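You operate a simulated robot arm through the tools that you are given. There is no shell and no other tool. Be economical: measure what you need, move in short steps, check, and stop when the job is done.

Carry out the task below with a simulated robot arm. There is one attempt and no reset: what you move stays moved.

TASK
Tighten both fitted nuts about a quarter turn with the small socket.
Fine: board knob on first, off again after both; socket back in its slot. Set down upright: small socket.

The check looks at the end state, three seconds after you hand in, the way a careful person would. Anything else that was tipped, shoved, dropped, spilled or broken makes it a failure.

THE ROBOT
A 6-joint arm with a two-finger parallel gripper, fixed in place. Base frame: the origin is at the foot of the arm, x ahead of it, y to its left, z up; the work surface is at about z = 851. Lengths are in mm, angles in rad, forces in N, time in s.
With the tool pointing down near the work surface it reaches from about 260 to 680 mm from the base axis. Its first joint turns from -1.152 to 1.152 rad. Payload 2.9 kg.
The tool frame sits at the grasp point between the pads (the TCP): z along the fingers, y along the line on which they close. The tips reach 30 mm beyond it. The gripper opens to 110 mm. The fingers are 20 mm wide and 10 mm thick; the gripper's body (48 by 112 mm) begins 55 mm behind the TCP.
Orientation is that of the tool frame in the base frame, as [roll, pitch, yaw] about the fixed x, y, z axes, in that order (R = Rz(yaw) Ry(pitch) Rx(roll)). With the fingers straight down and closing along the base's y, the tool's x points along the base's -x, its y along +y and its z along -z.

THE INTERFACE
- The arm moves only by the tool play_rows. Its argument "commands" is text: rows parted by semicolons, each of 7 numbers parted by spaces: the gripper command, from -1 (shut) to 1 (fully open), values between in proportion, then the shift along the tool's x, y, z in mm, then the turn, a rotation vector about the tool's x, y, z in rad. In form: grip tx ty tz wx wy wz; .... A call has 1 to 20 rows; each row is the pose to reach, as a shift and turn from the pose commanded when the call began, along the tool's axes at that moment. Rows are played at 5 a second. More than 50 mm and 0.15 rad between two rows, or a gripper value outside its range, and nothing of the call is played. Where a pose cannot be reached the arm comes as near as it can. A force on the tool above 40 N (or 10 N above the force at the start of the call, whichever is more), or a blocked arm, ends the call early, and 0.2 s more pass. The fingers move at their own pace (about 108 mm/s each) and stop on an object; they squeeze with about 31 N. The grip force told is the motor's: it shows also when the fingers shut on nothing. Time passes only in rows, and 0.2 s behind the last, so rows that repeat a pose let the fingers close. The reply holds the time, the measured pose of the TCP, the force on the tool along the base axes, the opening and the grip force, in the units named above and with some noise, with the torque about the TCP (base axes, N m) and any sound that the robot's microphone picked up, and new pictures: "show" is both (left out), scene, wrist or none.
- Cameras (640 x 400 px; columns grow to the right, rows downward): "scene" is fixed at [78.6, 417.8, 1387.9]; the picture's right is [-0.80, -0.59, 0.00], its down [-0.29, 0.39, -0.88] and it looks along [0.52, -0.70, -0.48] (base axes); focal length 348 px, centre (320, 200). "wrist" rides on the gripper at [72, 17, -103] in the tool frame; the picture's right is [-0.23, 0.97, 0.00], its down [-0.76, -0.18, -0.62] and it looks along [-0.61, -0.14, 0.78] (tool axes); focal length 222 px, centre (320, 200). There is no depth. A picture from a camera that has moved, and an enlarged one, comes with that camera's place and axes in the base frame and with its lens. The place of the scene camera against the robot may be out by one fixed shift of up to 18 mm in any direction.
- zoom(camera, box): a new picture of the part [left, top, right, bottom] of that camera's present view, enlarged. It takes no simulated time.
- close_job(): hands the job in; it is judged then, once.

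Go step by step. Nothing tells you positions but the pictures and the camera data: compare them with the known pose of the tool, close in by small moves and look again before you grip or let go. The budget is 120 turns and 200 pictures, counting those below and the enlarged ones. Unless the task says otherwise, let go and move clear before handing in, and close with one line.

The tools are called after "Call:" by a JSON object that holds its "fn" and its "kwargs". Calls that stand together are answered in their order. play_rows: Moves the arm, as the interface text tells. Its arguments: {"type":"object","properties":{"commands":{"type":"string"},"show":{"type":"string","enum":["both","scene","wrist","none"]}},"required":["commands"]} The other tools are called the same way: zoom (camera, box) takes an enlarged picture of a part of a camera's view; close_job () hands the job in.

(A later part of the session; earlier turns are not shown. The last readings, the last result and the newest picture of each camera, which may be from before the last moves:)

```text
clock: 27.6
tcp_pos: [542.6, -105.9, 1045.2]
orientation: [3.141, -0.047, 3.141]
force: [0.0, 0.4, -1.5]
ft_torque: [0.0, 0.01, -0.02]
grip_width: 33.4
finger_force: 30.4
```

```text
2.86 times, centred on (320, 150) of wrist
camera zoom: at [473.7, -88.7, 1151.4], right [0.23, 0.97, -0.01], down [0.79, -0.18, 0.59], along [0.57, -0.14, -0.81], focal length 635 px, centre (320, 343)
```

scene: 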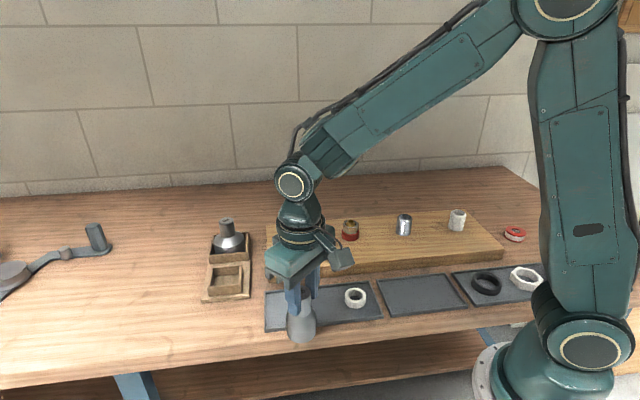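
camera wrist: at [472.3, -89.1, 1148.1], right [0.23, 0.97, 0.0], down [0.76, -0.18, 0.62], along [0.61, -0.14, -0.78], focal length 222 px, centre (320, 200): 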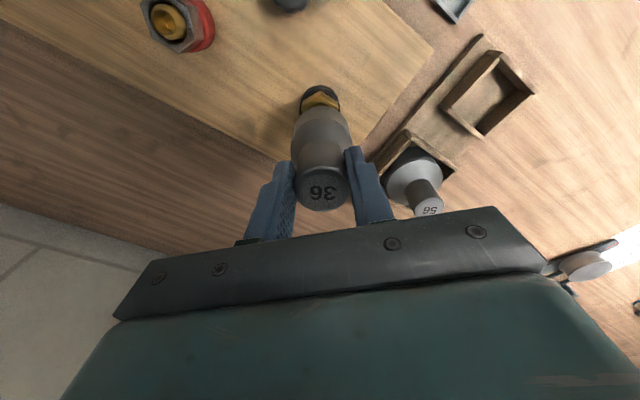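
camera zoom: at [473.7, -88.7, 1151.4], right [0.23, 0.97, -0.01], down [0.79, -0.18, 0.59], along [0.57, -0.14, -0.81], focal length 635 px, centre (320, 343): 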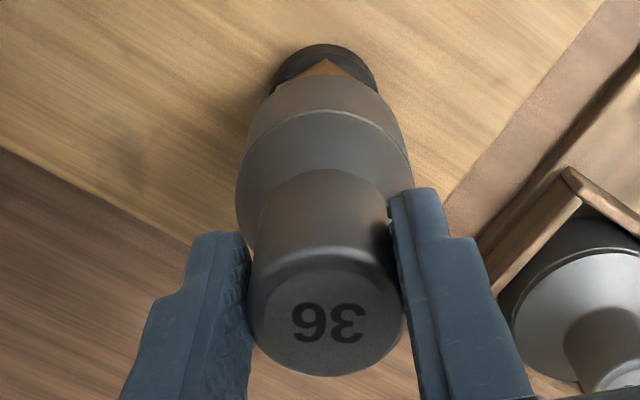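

Nearly aligned now, with a slight over-tilt. I take back half the tilt, shift 3.5 mm, and then lower gently to feel the nut.

Call:
{"fn": "play_rows", "kwargs": {"commands": "-1 3.5 0 0 0 -0.022 0;-1 3.5 0 0 0 -0.022 0", "show": "none"}}

Call:
{"fn": "zoom", "kwargs": {"camera": "scene", "box": [270, 180, 330, 250]}}

```text
clock: 28.2
tcp_pos: [538.2, -105.5, 1045.6]
orientation: [-3.141, -0.023, 3.14]
force: [-0.1, 1.0, -1.6]
ft_torque: [-0.01, -0.03, 0.01]
grip_width: 33.0
finger_force: 31.3
```

```text
5.71 times, centred on (300, 215) of scene
camera zoom: at [78.6, 417.8, 1387.9], right [-0.8, -0.59, 0.0], down [-0.29, 0.39, -0.88], along [0.52, -0.7, -0.48], focal length 1991 px, centre (434, 114)
```

zoom: 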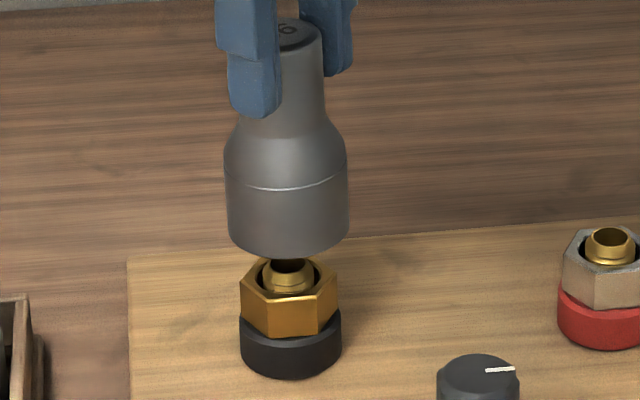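

Aligned within about 1 mm. I lower toward the nut.

Call:
{"fn": "play_rows", "kwargs": {"commands": "-1 -0.6 0 6 0 0 0;-1 -0.6 0 12 0 0 0;-1 -0.6 0 16 0 0 0;-1 -0.6 0 16 0 0 0", "show": "none"}}

Call:
{"fn": "zoom", "kwargs": {"camera": "scene", "box": [270, 180, 330, 250]}}

```text
clock: 29.2
tcp_pos: [539.4, -107.2, 1029.8]
orientation: [-3.14, -0.023, 3.14]
force: [0.7, -0.2, -1.6]
ft_torque: [0.0, 0.02, -0.03]
grip_width: 33.4
finger_force: 31.0
```

```text
5.71 times, centred on (300, 215) of scene
camera zoom: at [78.6, 417.8, 1387.9], right [-0.8, -0.59, 0.0], down [-0.29, 0.39, -0.88], along [0.52, -0.7, -0.48], focal length 1991 px, centre (434, 114)
```

zoom: 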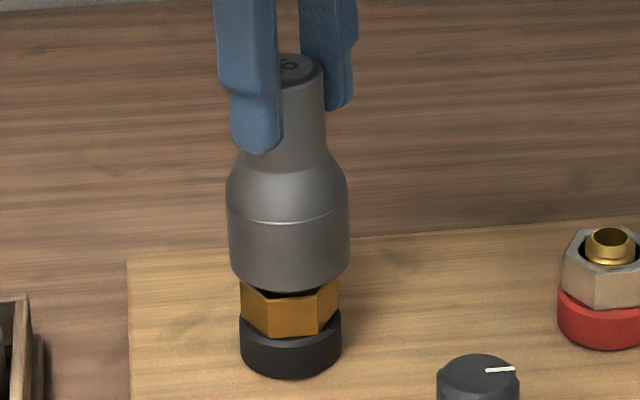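

Well centred. I continue down in 2 mm steps to find contact.

Call:
{"fn": "play_rows", "kwargs": {"commands": "-1 0 0 2 0 0 0;-1 0 0 4 0 0 0;-1 0 0 6 0 0 0;-1 0 0 8 0 0 0;-1 0 0 8 0 0 0", "show": "none"}}

Call:
{"fn": "zoom", "kwargs": {"camera": "scene", "box": [270, 180, 330, 250]}}

```text
clock: 30.4
tcp_pos: [538.0, -106.9, 1021.4]
orientation: [-3.141, -0.022, 3.139]
force: [-0.1, 0.0, -1.1]
ft_torque: [-0.03, 0.02, 0.02]
grip_width: 33.4
finger_force: 31.3
```

```text
5.71 times, centred on (300, 215) of scene
camera zoom: at [78.6, 417.8, 1387.9], right [-0.8, -0.59, 0.0], down [-0.29, 0.39, -0.88], along [0.52, -0.7, -0.48], focal length 1991 px, centre (434, 114)
```

zoom: 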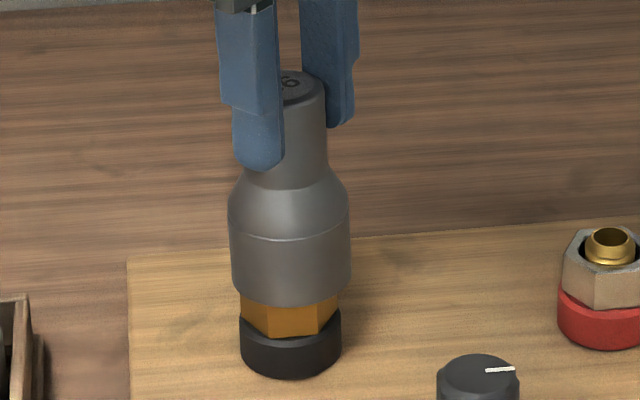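

Call:
{"fn": "play_rows", "kwargs": {"commands": "-1 0 0 2 0 0 0;-1 0 0 4 0 0 0;-1 0 0 6 0 0 0;-1 0 0 6 0 0 0", "show": "none"}}

Call:
{"fn": "zoom", "kwargs": {"camera": "scene", "box": [270, 180, 330, 250]}}

```text
clock: 31.5
tcp_pos: [539.8, -106.7, 1019.8]
orientation: [-3.14, -0.013, 3.14]
force: [-0.8, 0.2, 5.8]
ft_torque: [0.09, 0.02, 0.02]
grip_width: 33.1
finger_force: 31.4
stopped in row 4: the force on the tool passed its limit at 40 N (the readings are from after the stop); the commanded pose is now the measured one
```

```text
5.71 times, centred on (300, 215) of scene
camera zoom: at [78.4, 417.8, 1387.9], right [-0.8, -0.59, 0.0], down [-0.29, 0.39, -0.88], along [0.52, -0.7, -0.48], focal length 1991 px, centre (434, 114)
```

zoom: 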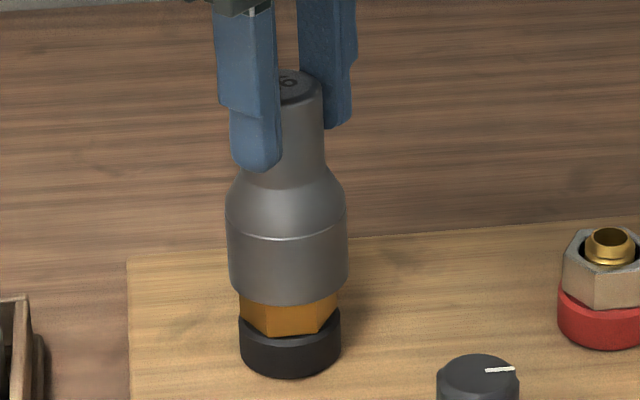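

Contact on the nut top at TCP z≈1020: the hexes do not line up. With light pressure I turn 30° counter-clockwise and then press a little.

Call:
{"fn": "play_rows", "kwargs": {"commands": "-1 0 0 0 0 0 -0.1;-1 0 0 0 0 0 -0.2;-1 0 0 0 0 0 -0.3;-1 0 0 0 0 0 -0.4;-1 0 0 0 0 0 -0.5;-1 0 0 0 0 0 -0.52;-1 0 0 1.5 0 0 -0.52;-1 0 0 3 0 0 -0.52;-1 0 0 3 0 0 -0.52", "show": "none"}}

Call:
{"fn": "zoom", "kwargs": {"camera": "scene", "box": [270, 180, 330, 250]}}

```text
clock: 33.5
tcp_pos: [540.1, -106.9, 1019.7]
orientation: [3.14, -0.009, -2.623]
force: [-6.5, -4.4, 36.5]
ft_torque: [-0.7, 0.23, -0.1]
grip_width: 33.2
finger_force: 31.2
```

```text
5.71 times, centred on (300, 215) of scene
camera zoom: at [77.7, 417.8, 1388.0], right [-0.8, -0.59, 0.0], down [-0.29, 0.39, -0.88], along [0.52, -0.7, -0.48], focal length 1991 px, centre (434, 114)
```

zoom: 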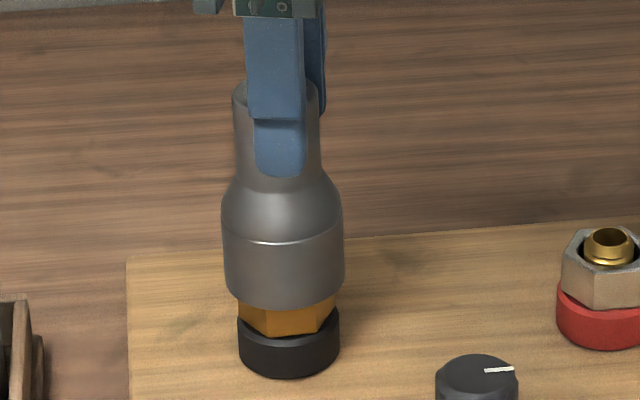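

Call:
{"fn": "zoom", "kwargs": {"camera": "wrist", "box": [250, 60, 390, 220]}}

```text
2.50 times, centred on (320, 140) of wrist
camera zoom: at [468.5, -127.8, 1123.8], right [-0.28, 0.96, 0.0], down [0.75, 0.22, 0.62], along [0.59, 0.18, -0.79], focal length 555 px, centre (320, 350)
```

zoom: 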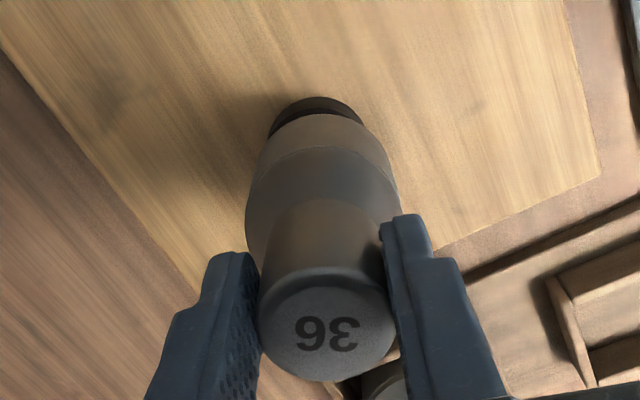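

Still on top. I ease the pressure, recentre about 1.2 mm, and sweep clockwise slowly to let it drop in.

Call:
{"fn": "play_rows", "kwargs": {"commands": "-1 0 0 -3 0 0 0;-1 0.3 -1.2 -3 0 0 0;-1 0.3 -1.2 -1.2 0 0 0;-1 0.3 -1.2 -1.2 0 0 0.06;-1 0.3 -1.2 -1.2 0 0 0.12;-1 0.3 -1.2 -1.2 0 0 0.18;-1 0.3 -1.2 -1.2 0 0 0.24;-1 0.3 -1.2 -1.2 0 0 0.24", "show": "none"}}

Call:
{"fn": "zoom", "kwargs": {"camera": "scene", "box": [270, 180, 330, 250]}}

Call:
{"fn": "zoom", "kwargs": {"camera": "wrist", "box": [270, 70, 370, 150]}}

```text
clock: 35.3
tcp_pos: [541.0, -108.0, 1019.4]
orientation: [3.14, -0.009, -2.864]
force: [9.0, 5.6, 22.3]
ft_torque: [0.12, -1.19, 0.16]
grip_width: 33.2
finger_force: 31.2
```

```text
5.71 times, centred on (300, 215) of scene
camera zoom: at [78.4, 418.0, 1387.9], right [-0.8, -0.59, 0.0], down [-0.29, 0.39, -0.88], along [0.52, -0.7, -0.48], focal length 1991 px, centre (434, 114)
```

zoom: 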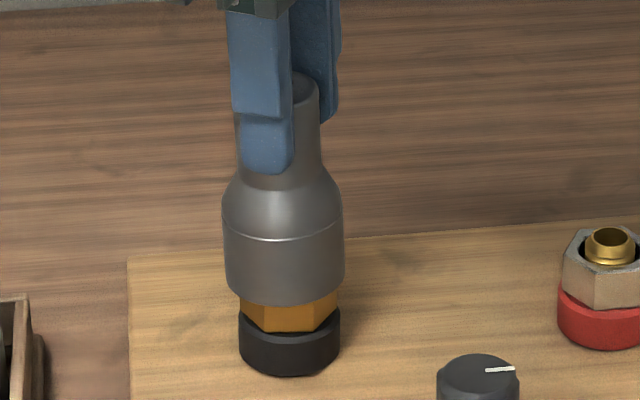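

```text
5.00 times, centred on (320, 110) of wrist
camera zoom: at [466.9, -110.9, 1123.5], right [-0.05, 1.0, 0.0], down [0.79, 0.04, 0.62], along [0.62, 0.03, -0.79], focal length 1111 px, centre (320, 650)
```

zoom: 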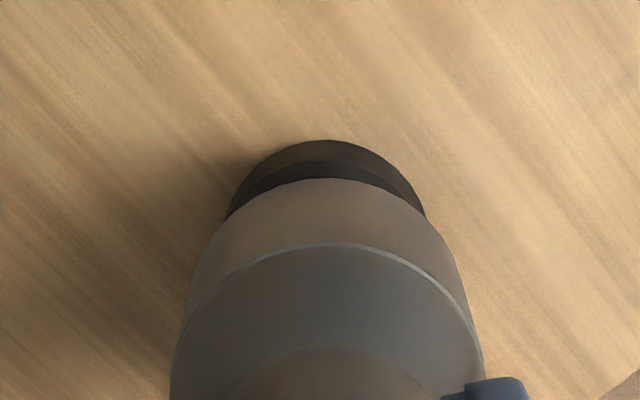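

Now centred in y; about 1.3 mm to correct in x. I shift and continue the clockwise sweep.

Call:
{"fn": "play_rows", "kwargs": {"commands": "-1 1.2 0.4 0 0 0 0;-1 1.2 0.4 0 0 0 0.06;-1 1.2 0.4 0 0 0 0.12;-1 1.2 0.4 0 0 0 0.18;-1 1.2 0.4 0 0 0 0.24;-1 1.2 0.4 0 0 0 0.3;-1 1.2 0.4 0 0 0 0.3", "show": "none"}}

Call:
{"fn": "zoom", "kwargs": {"camera": "scene", "box": [270, 180, 330, 250]}}

Call:
{"fn": "zoom", "kwargs": {"camera": "wrist", "box": [270, 70, 370, 150]}}

```text
clock: 36.9
tcp_pos: [538.8, -107.4, 1018.3]
orientation: [-3.136, -0.01, 3.12]
force: [3.1, 8.8, 27.9]
ft_torque: [0.4, -0.27, 0.28]
grip_width: 33.6
finger_force: 31.3
```

```text
5.71 times, centred on (300, 215) of scene
camera zoom: at [78.2, 418.1, 1387.9], right [-0.8, -0.59, 0.0], down [-0.29, 0.39, -0.88], along [0.52, -0.7, -0.48], focal length 1991 px, centre (434, 114)
```

zoom: 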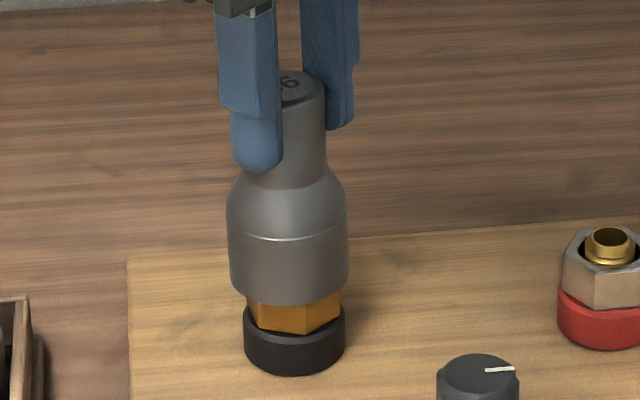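

```text
5.00 times, centred on (320, 110) of wrist
camera zoom: at [467.3, -88.5, 1123.6], right [0.25, 0.97, 0.0], down [0.76, -0.19, 0.62], along [0.6, -0.16, -0.79], focal length 1111 px, centre (320, 650)
```

zoom: 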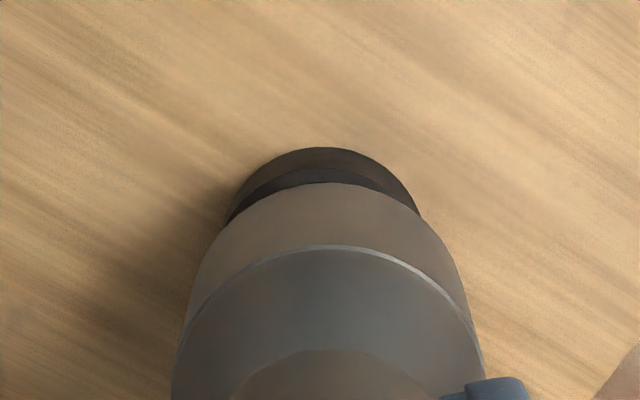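

The brass fitting seems to have shifted slightly with the socket and the nut may have turned. I look closely before going on.

Call:
{"fn": "zoom", "kwargs": {"camera": "scene", "box": [285, 220, 315, 240]}}

Call:
{"fn": "zoom", "kwargs": {"camera": "scene", "box": [265, 215, 365, 275]}}

```text
16.00 times, centred on (300, 230) of scene
camera zoom: at [78.2, 418.1, 1387.9], right [-0.8, -0.59, 0.0], down [-0.29, 0.39, -0.88], along [0.52, -0.7, -0.48], focal length 5576 px, centre (640, -280)
```

zoom: 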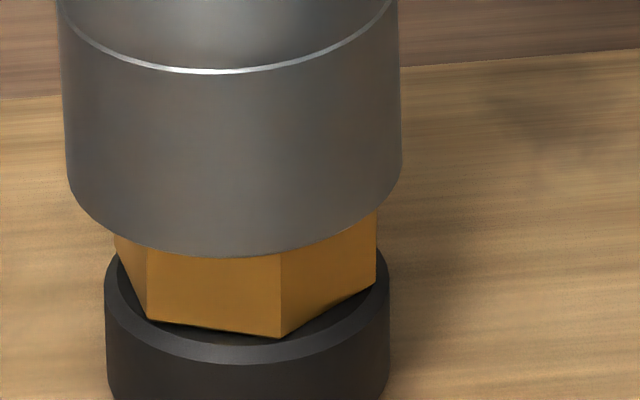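

```text
6.40 times, centred on (315, 245) of scene
camera zoom: at [78.2, 418.1, 1387.9], right [-0.8, -0.59, 0.0], down [-0.29, 0.39, -0.88], along [0.52, -0.7, -0.48], focal length 2230 px, centre (352, -88)
```

zoom: 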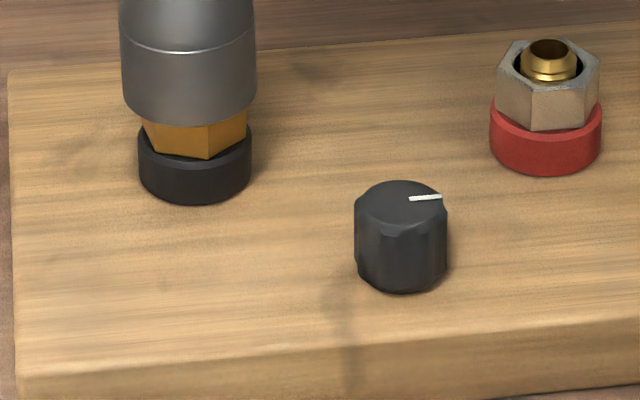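

The nut has turned about 20° clockwise with the socket, and the socket sits about 1 mm lower, so it may be at the edge of engaging. I relieve the side load and wiggle with slightly more pressure.

Call:
{"fn": "play_rows", "kwargs": {"commands": "-1 -0.3 0.7 0 0 0 0;-1 -0.3 0.7 0 0 0 0.05;-1 -0.3 0.7 0 0 0 0.1;-1 -0.3 0.7 0.5 0 0 0.05;-1 -0.3 0.7 0.5 0 0 0;-1 -0.3 0.7 0.5 0 0 -0.05;-1 -0.3 0.7 0.5 0 0 -0.1;-1 -0.3 0.7 0.5 0 0 -0.1", "show": "none"}}

Call:
{"fn": "zoom", "kwargs": {"camera": "scene", "box": [280, 200, 320, 240]}}

```text
clock: 38.7
tcp_pos: [539.3, -106.9, 1020.4]
orientation: [-3.138, -0.01, -3.061]
force: [-7.7, 2.5, 33.4]
ft_torque: [-0.33, 0.8, -0.06]
grip_width: 33.5
finger_force: 31.3
```

```text
10.00 times, centred on (300, 220) of scene
camera zoom: at [77.8, 417.9, 1387.9], right [-0.8, -0.59, 0.0], down [-0.29, 0.39, -0.88], along [0.52, -0.7, -0.48], focal length 3485 px, centre (520, 0)
```

zoom: 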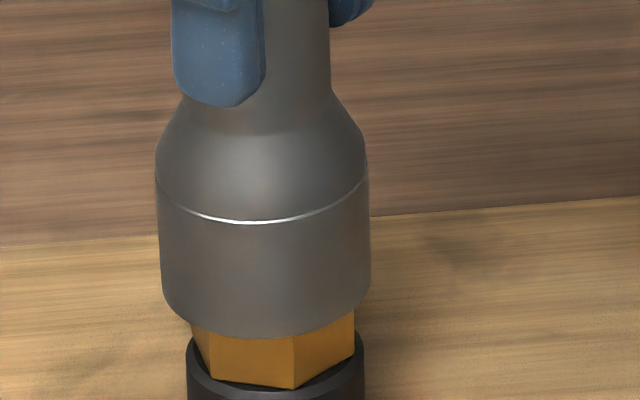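

Still on top (readings have ~1 mm noise). I lift a few mm and re-measure the centring with no contact.

Call:
{"fn": "play_rows", "kwargs": {"commands": "-1 0 0 -3 0 0 0;-1 0 0 -6 0 0 0;-1 0 0 -6 0 0 0", "show": "none"}}

Call:
{"fn": "zoom", "kwargs": {"camera": "scene", "box": [280, 200, 320, 240]}}

Call:
{"fn": "zoom", "kwargs": {"camera": "wrist", "box": [270, 80, 370, 160]}}

```text
clock: 39.5
tcp_pos: [537.5, -105.7, 1021.0]
orientation: [3.141, -0.019, -3.064]
force: [-0.1, 0.2, -1.2]
ft_torque: [0.01, 0.02, 0.0]
grip_width: 32.9
finger_force: 31.1
```

```text
10.00 times, centred on (300, 220) of scene
camera zoom: at [78.6, 417.8, 1387.9], right [-0.8, -0.59, 0.0], down [-0.29, 0.39, -0.88], along [0.52, -0.7, -0.48], focal length 3485 px, centre (520, 0)
```

zoom: 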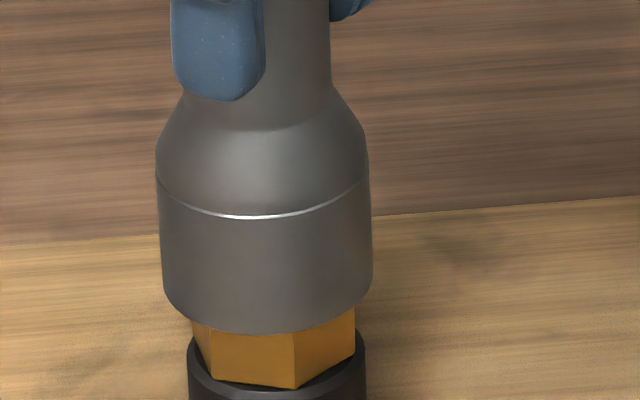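

```text
5.00 times, centred on (320, 120) of wrist
camera zoom: at [465.8, -95.1, 1126.3], right [0.15, 0.99, 0.0], down [0.79, -0.12, 0.61], along [0.6, -0.09, -0.79], focal length 1111 px, centre (320, 600)
```

zoom: 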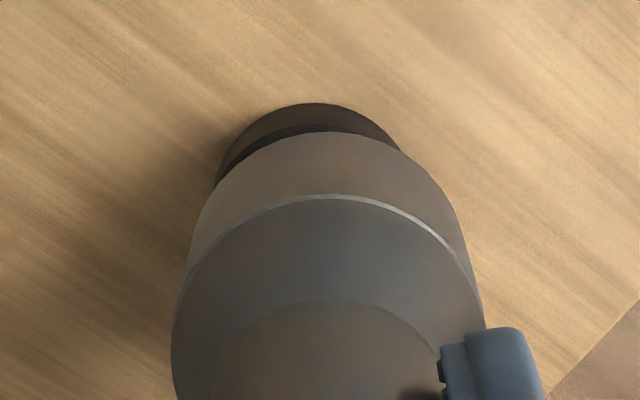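

Free of contact the socket needs about 0.6 mm +x and 2.5 mm -y, plus removing the remaining tilt. I apply it and look.

Call:
{"fn": "play_rows", "kwargs": {"commands": "-1 1.1 -2.4 -1 0 -0.019 0;-1 1.1 -2.4 -1 0 -0.019 0;-1 1.1 -2.4 -1 0 -0.019 0", "show": "none"}}

Call:
{"fn": "zoom", "kwargs": {"camera": "scene", "box": [280, 200, 320, 240]}}

Call:
{"fn": "zoom", "kwargs": {"camera": "wrist", "box": [270, 80, 370, 160]}}

```text
clock: 40.3
tcp_pos: [538.6, -108.9, 1025.5]
orientation: [-3.141, 0.006, -3.063]
force: [-0.7, 0.4, -2.1]
ft_torque: [-0.03, 0.03, 0.04]
grip_width: 33.3
finger_force: 31.4
```

```text
10.00 times, centred on (300, 220) of scene
camera zoom: at [78.6, 417.8, 1387.9], right [-0.8, -0.59, 0.0], down [-0.29, 0.39, -0.88], along [0.52, -0.7, -0.48], focal length 3485 px, centre (520, 0)
```

zoom: 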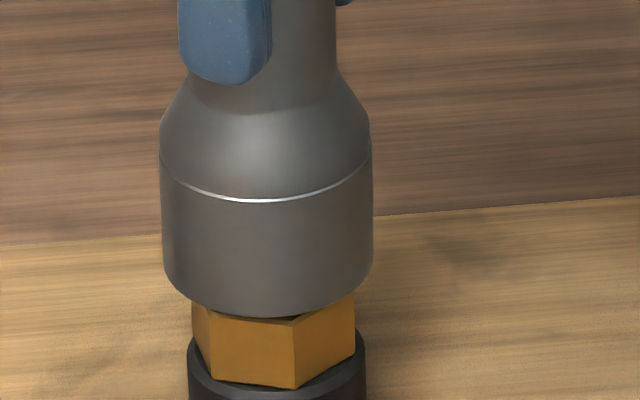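

```text
5.00 times, centred on (320, 120) of wrist
camera zoom: at [463.3, -98.2, 1127.3], right [0.15, 0.99, 0.0], down [0.77, -0.12, 0.63], along [0.62, -0.09, -0.78], focal length 1111 px, centre (320, 600)
```

zoom: 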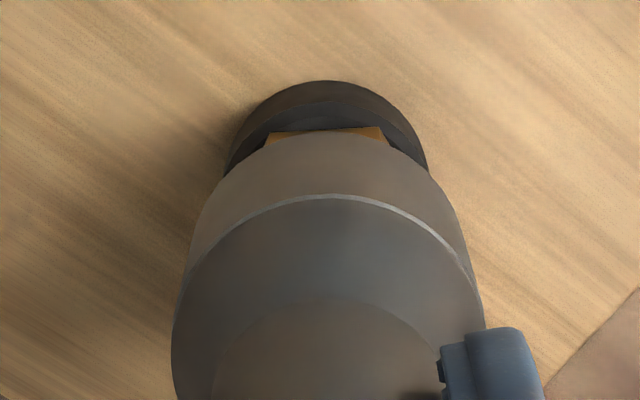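

Well centred apart from ~1.3 mm in x. I rotate counter-clockwise 0.6 rad in the air, touch lightly (~10 N), and sweep clockwise so the hex can find itself.

Call:
{"fn": "play_rows", "kwargs": {"commands": "-1 1.3 0.3 0 0 0 -0.12;-1 1.3 0.3 0 0 0 -0.25;-1 1.3 0.3 0 0 0 -0.38;-1 1.3 0.3 0 0 0 -0.5;-1 1.3 0.3 0 0 0 -0.6;-1 1.3 0.3 3.5 0 0 -0.6;-1 1.3 0.3 5.3 0 0 -0.6;-1 1.3 0.3 5.3 0 0 -0.55;-1 1.3 0.3 5.3 0 0 -0.5;-1 1.3 0.3 5.3 0 0 -0.45;-1 1.3 0.3 5.3 0 0 -0.4;-1 1.3 0.3 5.3 0 0 -0.35;-1 1.3 0.3 5.3 0 0 -0.3;-1 1.3 0.3 5.3 0 0 -0.3", "show": "none"}}

Call:
{"fn": "zoom", "kwargs": {"camera": "scene", "box": [280, 200, 320, 240]}}

Call:
{"fn": "zoom", "kwargs": {"camera": "wrist", "box": [270, 80, 370, 160]}}

```text
clock: 43.3
tcp_pos: [537.0, -109.6, 1019.6]
orientation: [-3.138, 0.005, -2.764]
force: [2.2, -2.9, 17.2]
ft_torque: [-0.31, -0.08, 0.02]
grip_width: 33.3
finger_force: 31.1
```

```text
10.00 times, centred on (300, 220) of scene
camera zoom: at [78.3, 417.8, 1388.0], right [-0.8, -0.59, 0.0], down [-0.29, 0.39, -0.88], along [0.52, -0.7, -0.48], focal length 3485 px, centre (520, 0)
```

zoom: 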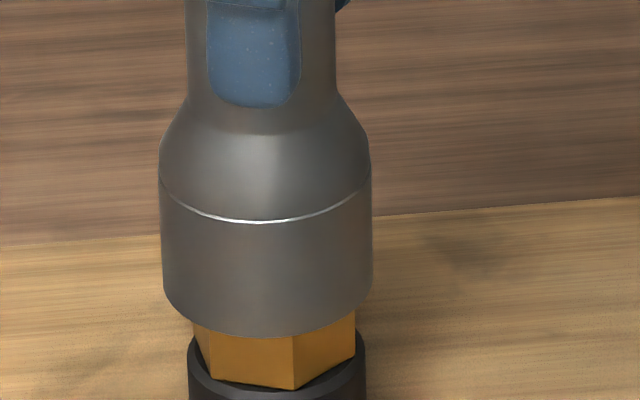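

```text
5.00 times, centred on (320, 120) of wrist
camera zoom: at [462.0, -120.4, 1122.7], right [-0.15, 0.99, 0.0], down [0.77, 0.12, 0.63], along [0.62, 0.09, -0.78], focal length 1111 px, centre (320, 600)
```

zoom: 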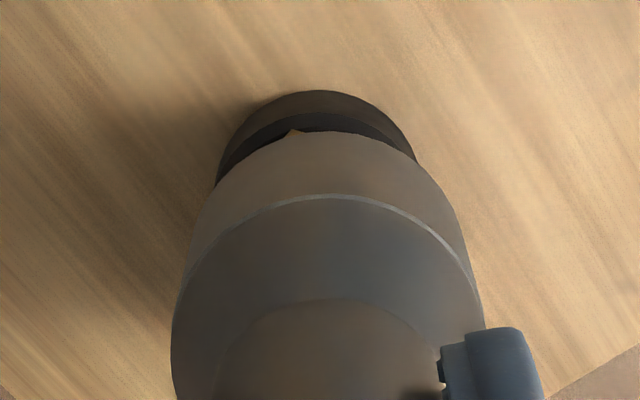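

Not in yet, nut undisturbed. I correct 1.3 mm in y and continue the sweep.

Call:
{"fn": "play_rows", "kwargs": {"commands": "-1 0.5 -1.2 0 0 0 0;-1 0.5 -1.2 0 0 0 0.05;-1 0.5 -1.2 0 0 0 0.1;-1 0.5 -1.2 0 0 0 0.15;-1 0.5 -1.2 0 0 0 0.2;-1 0.5 -1.2 0 0 0 0.2", "show": "none"}}

Call:
{"fn": "zoom", "kwargs": {"camera": "scene", "box": [280, 200, 320, 240]}}

Call:
{"fn": "zoom", "kwargs": {"camera": "wrist", "box": [270, 80, 370, 160]}}

```text
clock: 44.7
tcp_pos: [536.5, -109.9, 1019.4]
orientation: [-3.141, 0.002, -2.962]
force: [-0.7, 0.9, -2.7]
ft_torque: [0.1, 0.11, 0.0]
grip_width: 33.2
finger_force: 30.7
```

```text
10.00 times, centred on (300, 220) of scene
camera zoom: at [78.6, 417.8, 1387.9], right [-0.8, -0.59, 0.0], down [-0.29, 0.39, -0.88], along [0.52, -0.7, -0.48], focal length 3485 px, centre (520, 0)
```

zoom: 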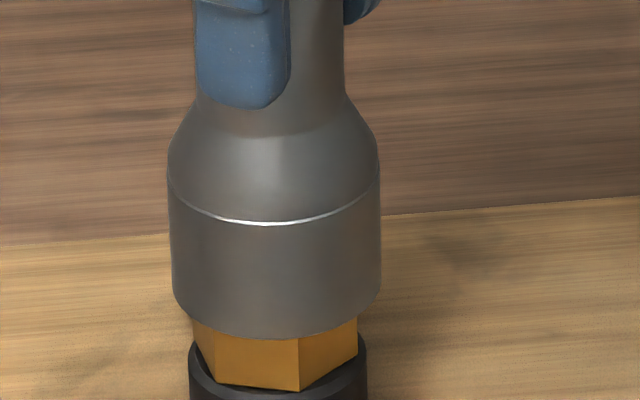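

```text
5.00 times, centred on (320, 120) of wrist
camera zoom: at [461.1, -106.7, 1121.6], right [0.05, 1.0, 0.0], down [0.78, -0.04, 0.63], along [0.62, -0.03, -0.78], focal length 1111 px, centre (320, 600)
```

zoom: 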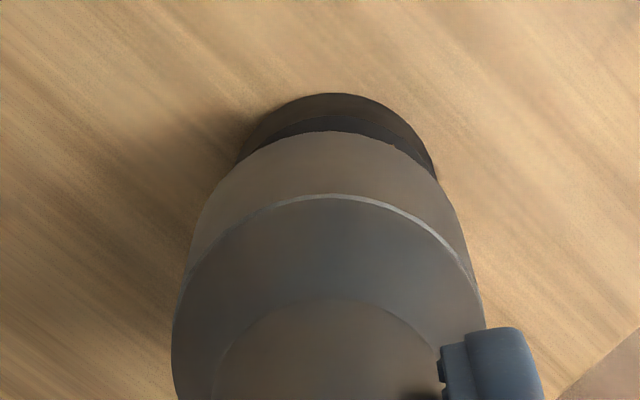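

The contact force vanished: the hexes are aligned (yaw about 10° from the slot pose). I recentre y by +1.4 mm and go down.

Call:
{"fn": "play_rows", "kwargs": {"commands": "-1 0.2 1.4 0 0 0 0;-1 0.2 1.4 1.5 0 0 0;-1 0.2 1.4 3 0 0 0;-1 0.2 1.4 4.5 0 0 0;-1 0.2 1.4 6 0 0 0;-1 0.2 1.4 6 0 0 0", "show": "none"}}

Call:
{"fn": "zoom", "kwargs": {"camera": "scene", "box": [280, 200, 320, 240]}}

Call:
{"fn": "zoom", "kwargs": {"camera": "wrist", "box": [270, 80, 370, 160]}}

```text
clock: 46.1
tcp_pos: [534.7, -109.5, 1012.2]
orientation: [-3.14, 0.006, -2.963]
force: [0.2, 0.2, -2.1]
ft_torque: [0.05, 0.01, 0.0]
grip_width: 33.4
finger_force: 30.9
```

```text
10.00 times, centred on (300, 220) of scene
camera zoom: at [78.6, 417.8, 1387.9], right [-0.8, -0.59, 0.0], down [-0.29, 0.39, -0.88], along [0.52, -0.7, -0.48], focal length 3485 px, centre (520, 0)
```

zoom: 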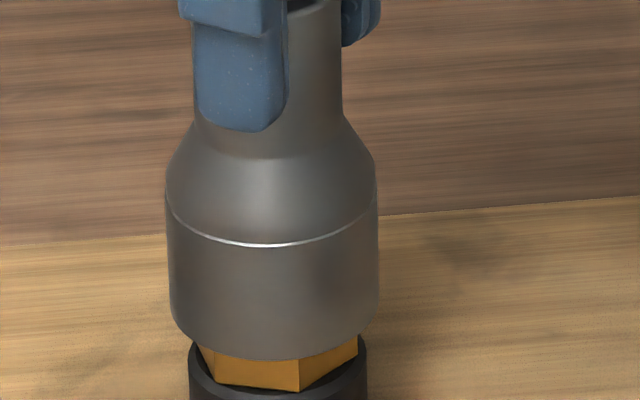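

```text
5.00 times, centred on (320, 120) of wrist
camera zoom: at [460.8, -105.7, 1115.9], right [0.05, 1.0, 0.0], down [0.78, -0.04, 0.63], along [0.63, -0.03, -0.78], focal length 1111 px, centre (320, 600)
```

zoom: 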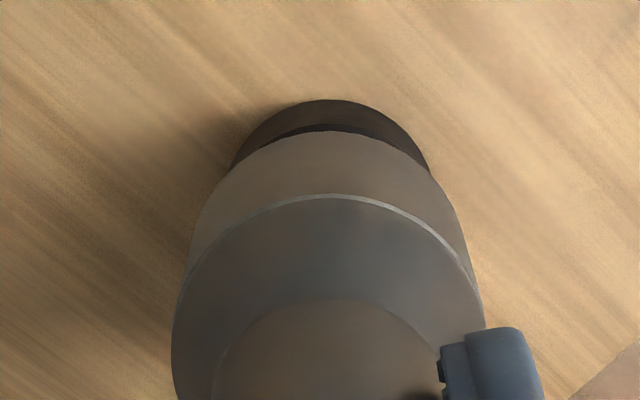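

It slides on. Another 5 mm, then I turn clockwise.

Call:
{"fn": "play_rows", "kwargs": {"commands": "-1 0 0 2 0 0 0;-1 0 0 4 0 0 0;-1 0 0 5 0 0 0;-1 0 0 5 0 0 0", "show": "none"}}

Call:
{"fn": "zoom", "kwargs": {"camera": "scene", "box": [280, 200, 320, 240]}}

```text
clock: 47.1
tcp_pos: [535.9, -108.6, 1007.3]
orientation: [-3.141, 0.004, -2.963]
force: [0.6, -0.2, -2.2]
ft_torque: [-0.04, 0.02, 0.0]
grip_width: 33.2
finger_force: 30.9
```

```text
10.00 times, centred on (300, 220) of scene
camera zoom: at [78.6, 417.8, 1387.9], right [-0.8, -0.59, 0.0], down [-0.29, 0.39, -0.88], along [0.52, -0.7, -0.48], focal length 3485 px, centre (520, 0)
```

zoom: 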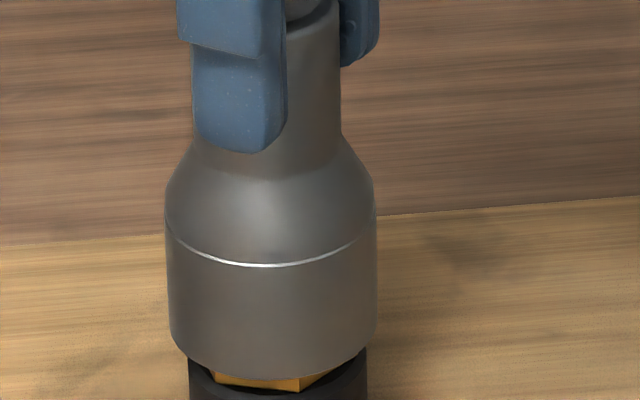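

Engaged about 11 mm with no load. The nut has turned ~20° already, so I turn about 70° more clockwise, in stages.

Call:
{"fn": "play_rows", "kwargs": {"commands": "-1 0 0 0 0 0 0.1;-1 0 0 0 0 0 0.2;-1 0 0 0 0 0 0.3;-1 0 0 0 0 0 0.4;-1 0 0 0 0 0 0.4", "show": "none"}}

Call:
{"fn": "zoom", "kwargs": {"camera": "scene", "box": [280, 200, 320, 240]}}

Call:
{"fn": "zoom", "kwargs": {"camera": "wrist", "box": [250, 80, 390, 220]}}

```text
clock: 48.3
tcp_pos: [536.9, -106.9, 1007.5]
orientation: [3.141, 0.006, 2.921]
force: [1.4, 10.5, -2.6]
ft_torque: [0.84, -0.08, 0.12]
grip_width: 33.4
finger_force: 30.9
```

```text
10.00 times, centred on (300, 220) of scene
camera zoom: at [78.7, 418.0, 1387.9], right [-0.8, -0.59, 0.0], down [-0.29, 0.39, -0.88], along [0.52, -0.7, -0.48], focal length 3485 px, centre (520, 0)
```

zoom: 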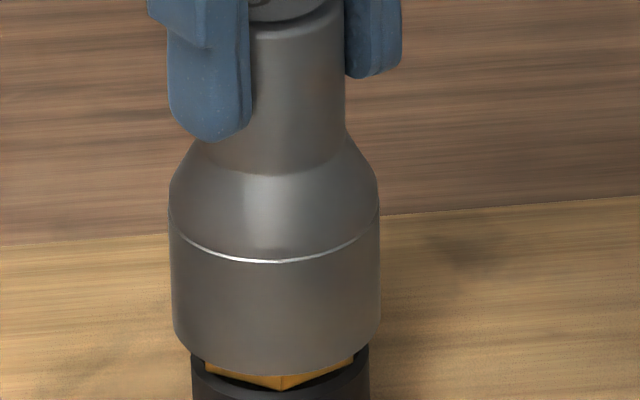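

```text
2.86 times, centred on (320, 150) of wrist
camera zoom: at [468.4, -75.8, 1111.0], right [0.43, 0.9, 0.0], down [0.7, -0.34, 0.63], along [0.56, -0.27, -0.78], focal length 635 px, centre (320, 343)
```

zoom: 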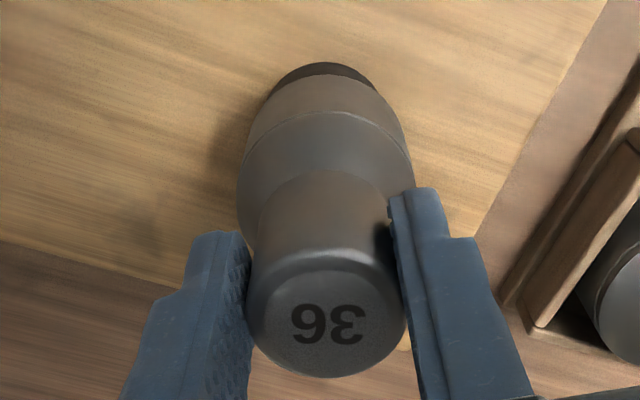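

The nut turns with the socket (torque 0.12). I relieve the side load and continue.

Call:
{"fn": "play_rows", "kwargs": {"commands": "-1 0 0.8 0 0 0 0.1;-1 0 0.8 0 0 0 0.2;-1 0 0.8 0 0 0 0.3;-1 0 0.8 0 0 0 0.4;-1 0 0.8 0 0 0 0.4", "show": "none"}}

Call:
{"fn": "zoom", "kwargs": {"camera": "scene", "box": [280, 200, 320, 240]}}

```text
clock: 49.5
tcp_pos: [536.5, -106.1, 1008.6]
orientation: [3.137, 0.003, 2.522]
force: [1.1, 19.7, -1.2]
ft_torque: [1.61, 0.07, 0.27]
grip_width: 33.7
finger_force: 30.9
```

```text
10.00 times, centred on (300, 220) of scene
camera zoom: at [78.6, 418.3, 1387.8], right [-0.8, -0.59, 0.0], down [-0.29, 0.39, -0.88], along [0.52, -0.7, -0.48], focal length 3485 px, centre (520, 0)
```

zoom: 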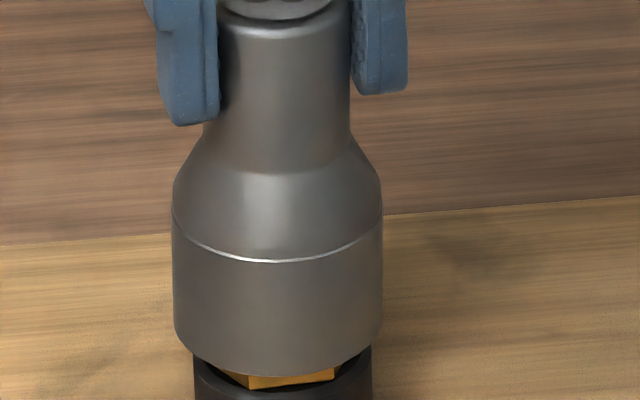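

Side load is 20 N in y; I relieve it by 1.6 mm and do the last 0.42 rad.

Call:
{"fn": "play_rows", "kwargs": {"commands": "-1 0.9 1.3 0 0 0 0;-1 0.9 1.3 0 0 0 0.1;-1 0.9 1.3 0 0 0 0.2;-1 0.9 1.3 0 0 0 0.3;-1 0.9 1.3 0 0 0 0.42;-1 0.9 1.3 0 0 0 0.42", "show": "none"}}

Call:
{"fn": "zoom", "kwargs": {"camera": "scene", "box": [280, 200, 320, 240]}}

Call:
{"fn": "zoom", "kwargs": {"camera": "wrist", "box": [250, 80, 390, 220]}}

```text
clock: 50.9
tcp_pos: [537.9, -106.7, 1007.9]
orientation: [3.135, 0.002, 2.1]
force: [8.5, 17.8, -1.9]
ft_torque: [1.44, -0.61, 0.17]
grip_width: 33.7
finger_force: 31.0
```

```text
10.00 times, centred on (300, 220) of scene
camera zoom: at [78.8, 418.2, 1387.8], right [-0.8, -0.59, 0.0], down [-0.29, 0.39, -0.88], along [0.52, -0.7, -0.48], focal length 3485 px, centre (520, 0)
```

zoom: 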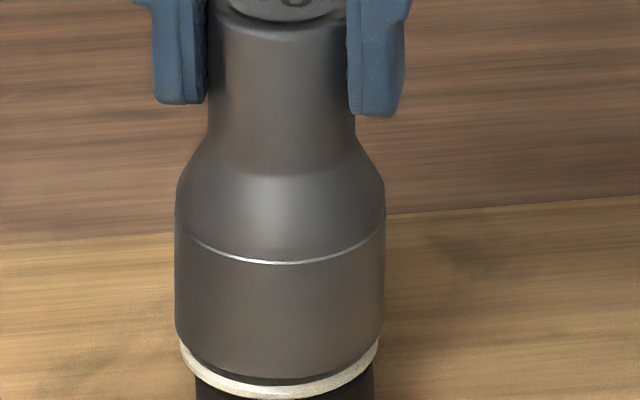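

```text
2.86 times, centred on (320, 150) of wrist
camera zoom: at [513.6, -35.0, 1111.2], right [0.95, 0.3, 0.01], down [0.23, -0.75, 0.62], along [0.19, -0.59, -0.78], focal length 635 px, centre (320, 343)
```

zoom: 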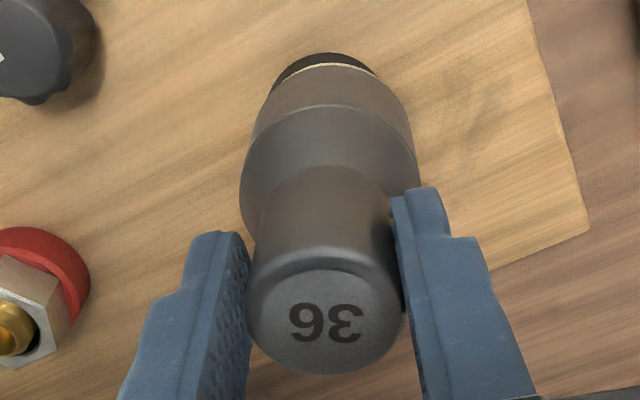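

A bright ring has appeared under the socket — apparently an indicator light on the fitting. I look closer.

Call:
{"fn": "zoom", "kwargs": {"camera": "scene", "box": [280, 222, 320, 247]}}

```text
16.00 times, centred on (300, 234) of scene
camera zoom: at [78.8, 418.2, 1387.8], right [-0.8, -0.59, 0.0], down [-0.29, 0.39, -0.88], along [0.52, -0.7, -0.48], focal length 5576 px, centre (640, -352)
```

zoom: 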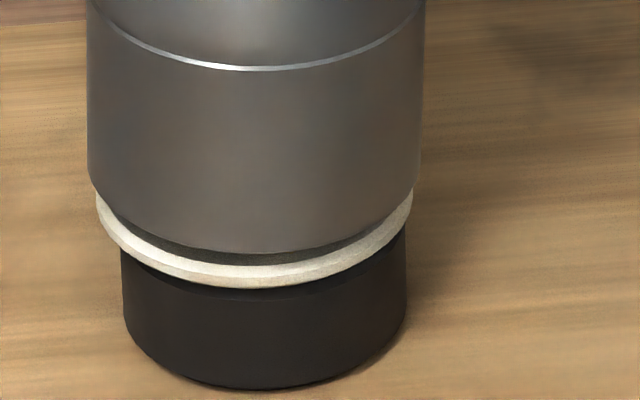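

The nut has now turned ~90° (vertices from 45° to about -45°). I relieve the side load and lift off.

Call:
{"fn": "play_rows", "kwargs": {"commands": "-1 0.9 1.4 0 0 0 0;-1 0.9 1.4 -4 0 0 0;-1 0.9 1.4 -10 0 0 0;-1 0.9 1.4 -20 0 0 0;-1 0.9 1.4 -40 0 0 0;-1 0.9 1.4 -40 0 0 0", "show": "none"}}

Call:
{"fn": "zoom", "kwargs": {"camera": "scene", "box": [270, 180, 370, 260]}}

Call:
{"fn": "zoom", "kwargs": {"camera": "wrist", "box": [180, 60, 400, 220]}}

```text
clock: 52.3
tcp_pos: [537.3, -105.3, 1048.1]
orientation: [3.138, 0.003, 2.1]
force: [-0.1, -0.7, -2.2]
ft_torque: [0.01, 0.0, 0.01]
grip_width: 33.3
finger_force: 30.5
```

```text
5.00 times, centred on (320, 220) of scene
camera zoom: at [78.6, 417.8, 1387.9], right [-0.8, -0.59, 0.0], down [-0.29, 0.39, -0.88], along [0.52, -0.7, -0.48], focal length 1742 px, centre (320, 100)
```

zoom: 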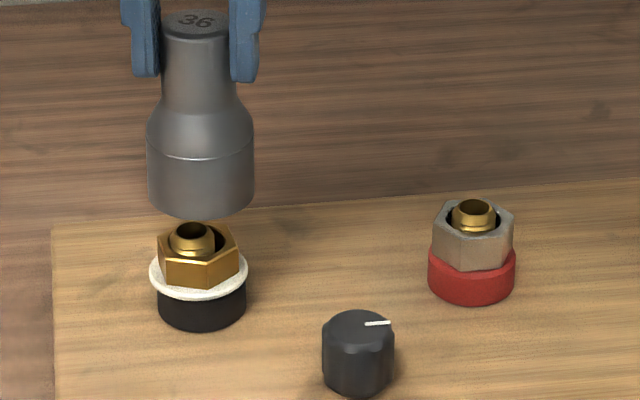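

```text
2.50 times, centred on (290, 140) of wrist
camera zoom: at [514.0, -34.7, 1151.0], right [0.96, 0.3, 0.0], down [0.23, -0.75, 0.62], along [0.19, -0.6, -0.78], focal length 555 px, centre (395, 350)
```

zoom: 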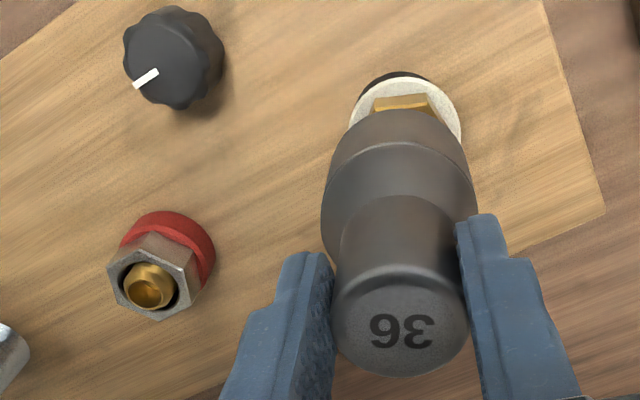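

The brass fitting now shows a white collar, apparently the tightened mark. Next the steel nut: I zoom for accurate geometry of both nuts.

Call:
{"fn": "zoom", "kwargs": {"camera": "scene", "box": [292, 218, 326, 246]}}

Call:
{"fn": "zoom", "kwargs": {"camera": "scene", "box": [336, 212, 370, 240]}}

```text
14.29 times, centred on (309, 232) of scene
camera zoom: at [78.6, 417.8, 1387.9], right [-0.8, -0.59, 0.0], down [-0.29, 0.39, -0.88], along [0.52, -0.7, -0.48], focal length 4978 px, centre (477, -257)
```

zoom: 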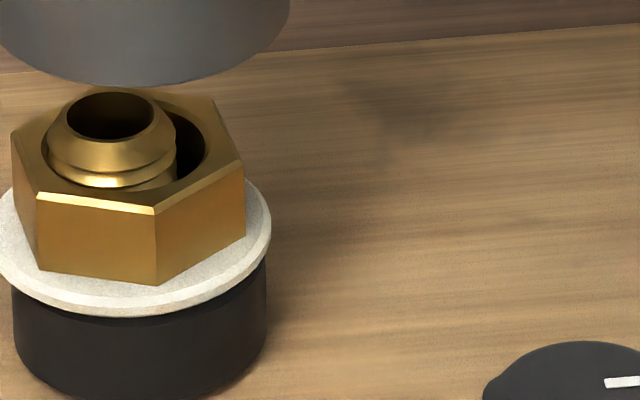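

```text
14.29 times, centred on (353, 226) of scene
camera zoom: at [78.6, 417.8, 1387.9], right [-0.8, -0.59, 0.0], down [-0.29, 0.39, -0.88], along [0.52, -0.7, -0.48], focal length 4978 px, centre (-151, -171)
```

zoom: 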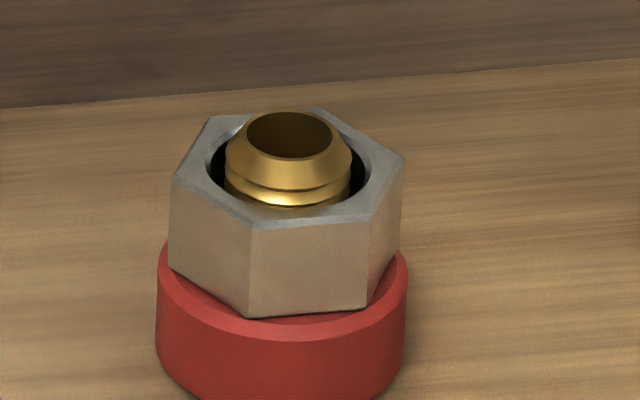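

Brass nut has turned about 80–85° with its collar raised — good. Now I carry the socket to above the steel nut (~(444.5,-205)), rotating back counter-clockwise to off ≈ +24°.

Call:
{"fn": "play_rows", "kwargs": {"commands": "-1 0 0 -8 0 0 0;-1 -3.9 -13 -8 0 0 -0.147;-1 -7.8 -26 -8 0 0 -0.294;-1 -11.8 -39 -8 0 0 -0.441;-1 -15.7 -52 -8 0 0 -0.588;-1 -19.6 -65 -8 0 0 -0.735;-1 -23.5 -78 -8 0 0 -0.881;-1 -27.4 -91 -8 0 0 -1.028;-1 -31.4 -104 -8 0 0 -1.175;-1 -35.3 -117 -8 0 0 -1.322;-1 -39.2 -130.4 -8 0 0 -1.469;-1 -39.2 -130.4 -8 0 0 -1.469;-1 -39.2 -130.4 6 0 0 -1.469;-1 -39.2 -130.4 6 0 0 -1.469", "show": "none"}}

Call:
{"fn": "zoom", "kwargs": {"camera": "scene", "box": [320, 180, 380, 250]}}

Call:
{"fn": "zoom", "kwargs": {"camera": "wrist", "box": [260, 70, 380, 160]}}

```text
clock: 55.3
tcp_pos: [445.0, -203.9, 1040.3]
orientation: [-3.14, 0.004, -2.713]
force: [0.4, -1.3, -2.3]
ft_torque: [-0.05, 0.02, 0.0]
grip_width: 33.4
finger_force: 30.7
```

```text
5.71 times, centred on (350, 215) of scene
camera zoom: at [78.6, 417.8, 1387.9], right [-0.8, -0.59, 0.0], down [-0.29, 0.39, -0.88], along [0.52, -0.7, -0.48], focal length 1991 px, centre (149, 114)
```

zoom: 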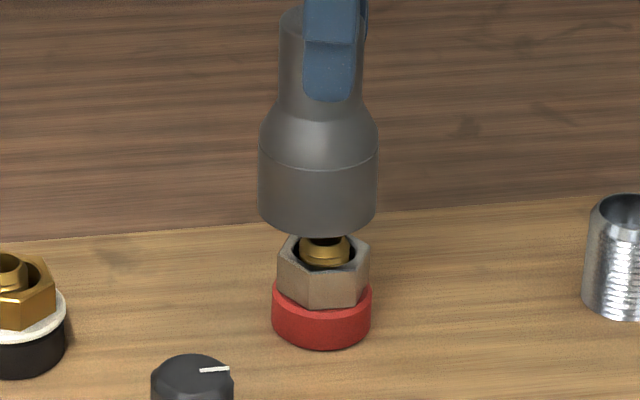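

```text
4.44 times, centred on (320, 115) of wrist
camera zoom: at [370.6, -219.7, 1144.3], right [-0.2, 0.98, 0.0], down [0.76, 0.15, 0.63], along [0.61, 0.12, -0.78], focal length 987 px, centre (320, 578)
```

zoom: 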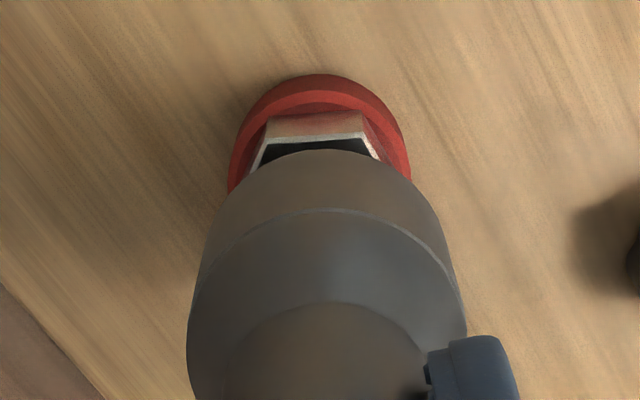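

I need about (-3.5,-2.1) mm here. I apply it, lower some and check again.

Call:
{"fn": "play_rows", "kwargs": {"commands": "-1 4 -0.5 0 0 0 0;-1 4 -0.5 8 0 0 0;-1 4 -0.5 14 0 0 0;-1 4 -0.5 14 0 0 0", "show": "none"}}

Call:
{"fn": "zoom", "kwargs": {"camera": "scene", "box": [330, 195, 370, 245]}}

Call:
{"fn": "zoom", "kwargs": {"camera": "wrist", "box": [260, 70, 380, 160]}}

```text
clock: 56.3
tcp_pos: [440.7, -208.2, 1028.2]
orientation: [-3.14, 0.002, -2.713]
force: [0.1, -0.2, -1.8]
ft_torque: [-0.01, 0.02, 0.0]
grip_width: 33.5
finger_force: 31.0
```

```text
8.00 times, centred on (350, 220) of scene
camera zoom: at [78.6, 417.8, 1388.0], right [-0.8, -0.59, 0.0], down [-0.29, 0.39, -0.88], along [0.52, -0.7, -0.48], focal length 2788 px, centre (80, 40)
```

zoom: 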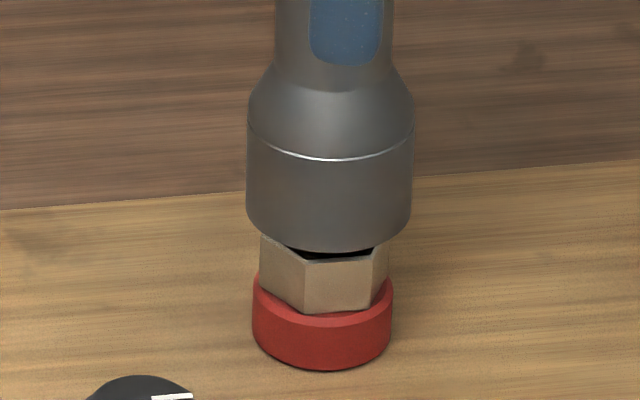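

```text
4.44 times, centred on (320, 115) of wrist
camera zoom: at [366.6, -221.7, 1130.7], right [-0.2, 0.98, 0.0], down [0.76, 0.15, 0.63], along [0.61, 0.12, -0.78], focal length 987 px, centre (320, 578)
```

zoom: 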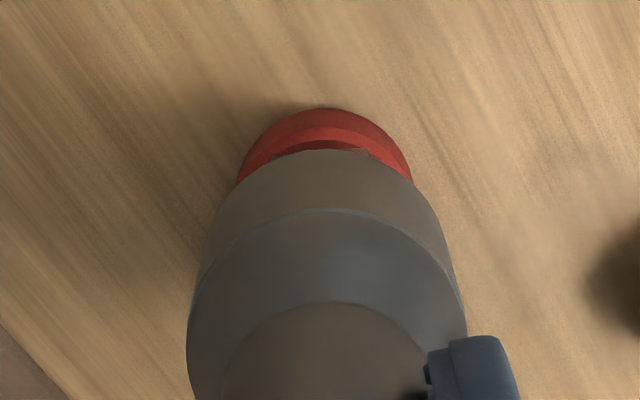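

Centred in both views. I lower 9.5 mm and read the force.

Call:
{"fn": "play_rows", "kwargs": {"commands": "-1 0 0 4 0 0 0;-1 0 0 7 0 0 0;-1 0 0 9.5 0 0 0;-1 0 0 9.5 0 0 0", "show": "none"}}

Call:
{"fn": "zoom", "kwargs": {"camera": "scene", "box": [330, 195, 370, 245]}}

```text
clock: 57.3
tcp_pos: [441.7, -207.3, 1018.0]
orientation: [-3.139, 0.003, -2.714]
force: [-1.0, 0.4, -2.4]
ft_torque: [-0.02, 0.05, -0.02]
grip_width: 33.4
finger_force: 30.5
```

```text
8.00 times, centred on (350, 220) of scene
camera zoom: at [78.6, 417.8, 1388.0], right [-0.8, -0.59, 0.0], down [-0.29, 0.39, -0.88], along [0.52, -0.7, -0.48], focal length 2788 px, centre (80, 40)
```

zoom: 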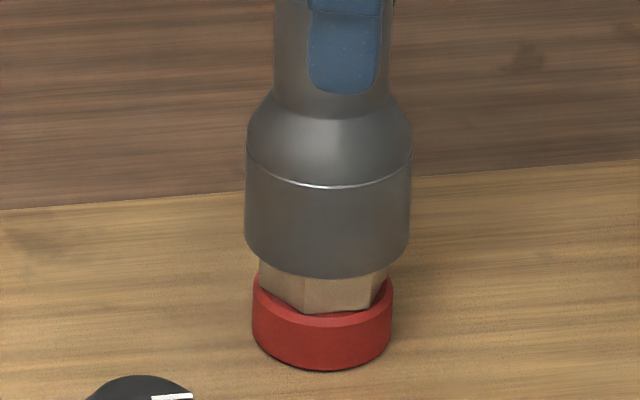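

No contact force, so it is entering. I keep lowering.

Call:
{"fn": "play_rows", "kwargs": {"commands": "-1 0 0 1.5 0 0 0;-1 0 0 3 0 0 0;-1 0 0 5 0 0 0;-1 0 0 5 0 0 0", "show": "none"}}

Call:
{"fn": "zoom", "kwargs": {"camera": "scene", "box": [330, 195, 370, 245]}}

```text
clock: 58.3
tcp_pos: [441.1, -207.7, 1012.7]
orientation: [-3.139, 0.002, -2.712]
force: [-0.1, 0.7, -1.5]
ft_torque: [0.0, 0.0, -0.01]
grip_width: 33.0
finger_force: 31.3
```

```text
8.00 times, centred on (350, 220) of scene
camera zoom: at [78.6, 417.8, 1388.0], right [-0.8, -0.59, 0.0], down [-0.29, 0.39, -0.88], along [0.52, -0.7, -0.48], focal length 2788 px, centre (80, 40)
```

zoom: 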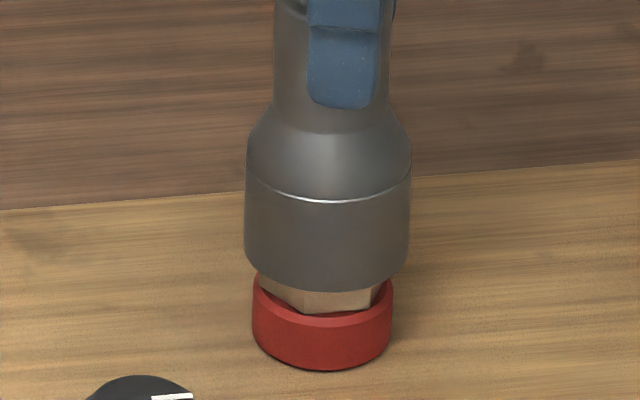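

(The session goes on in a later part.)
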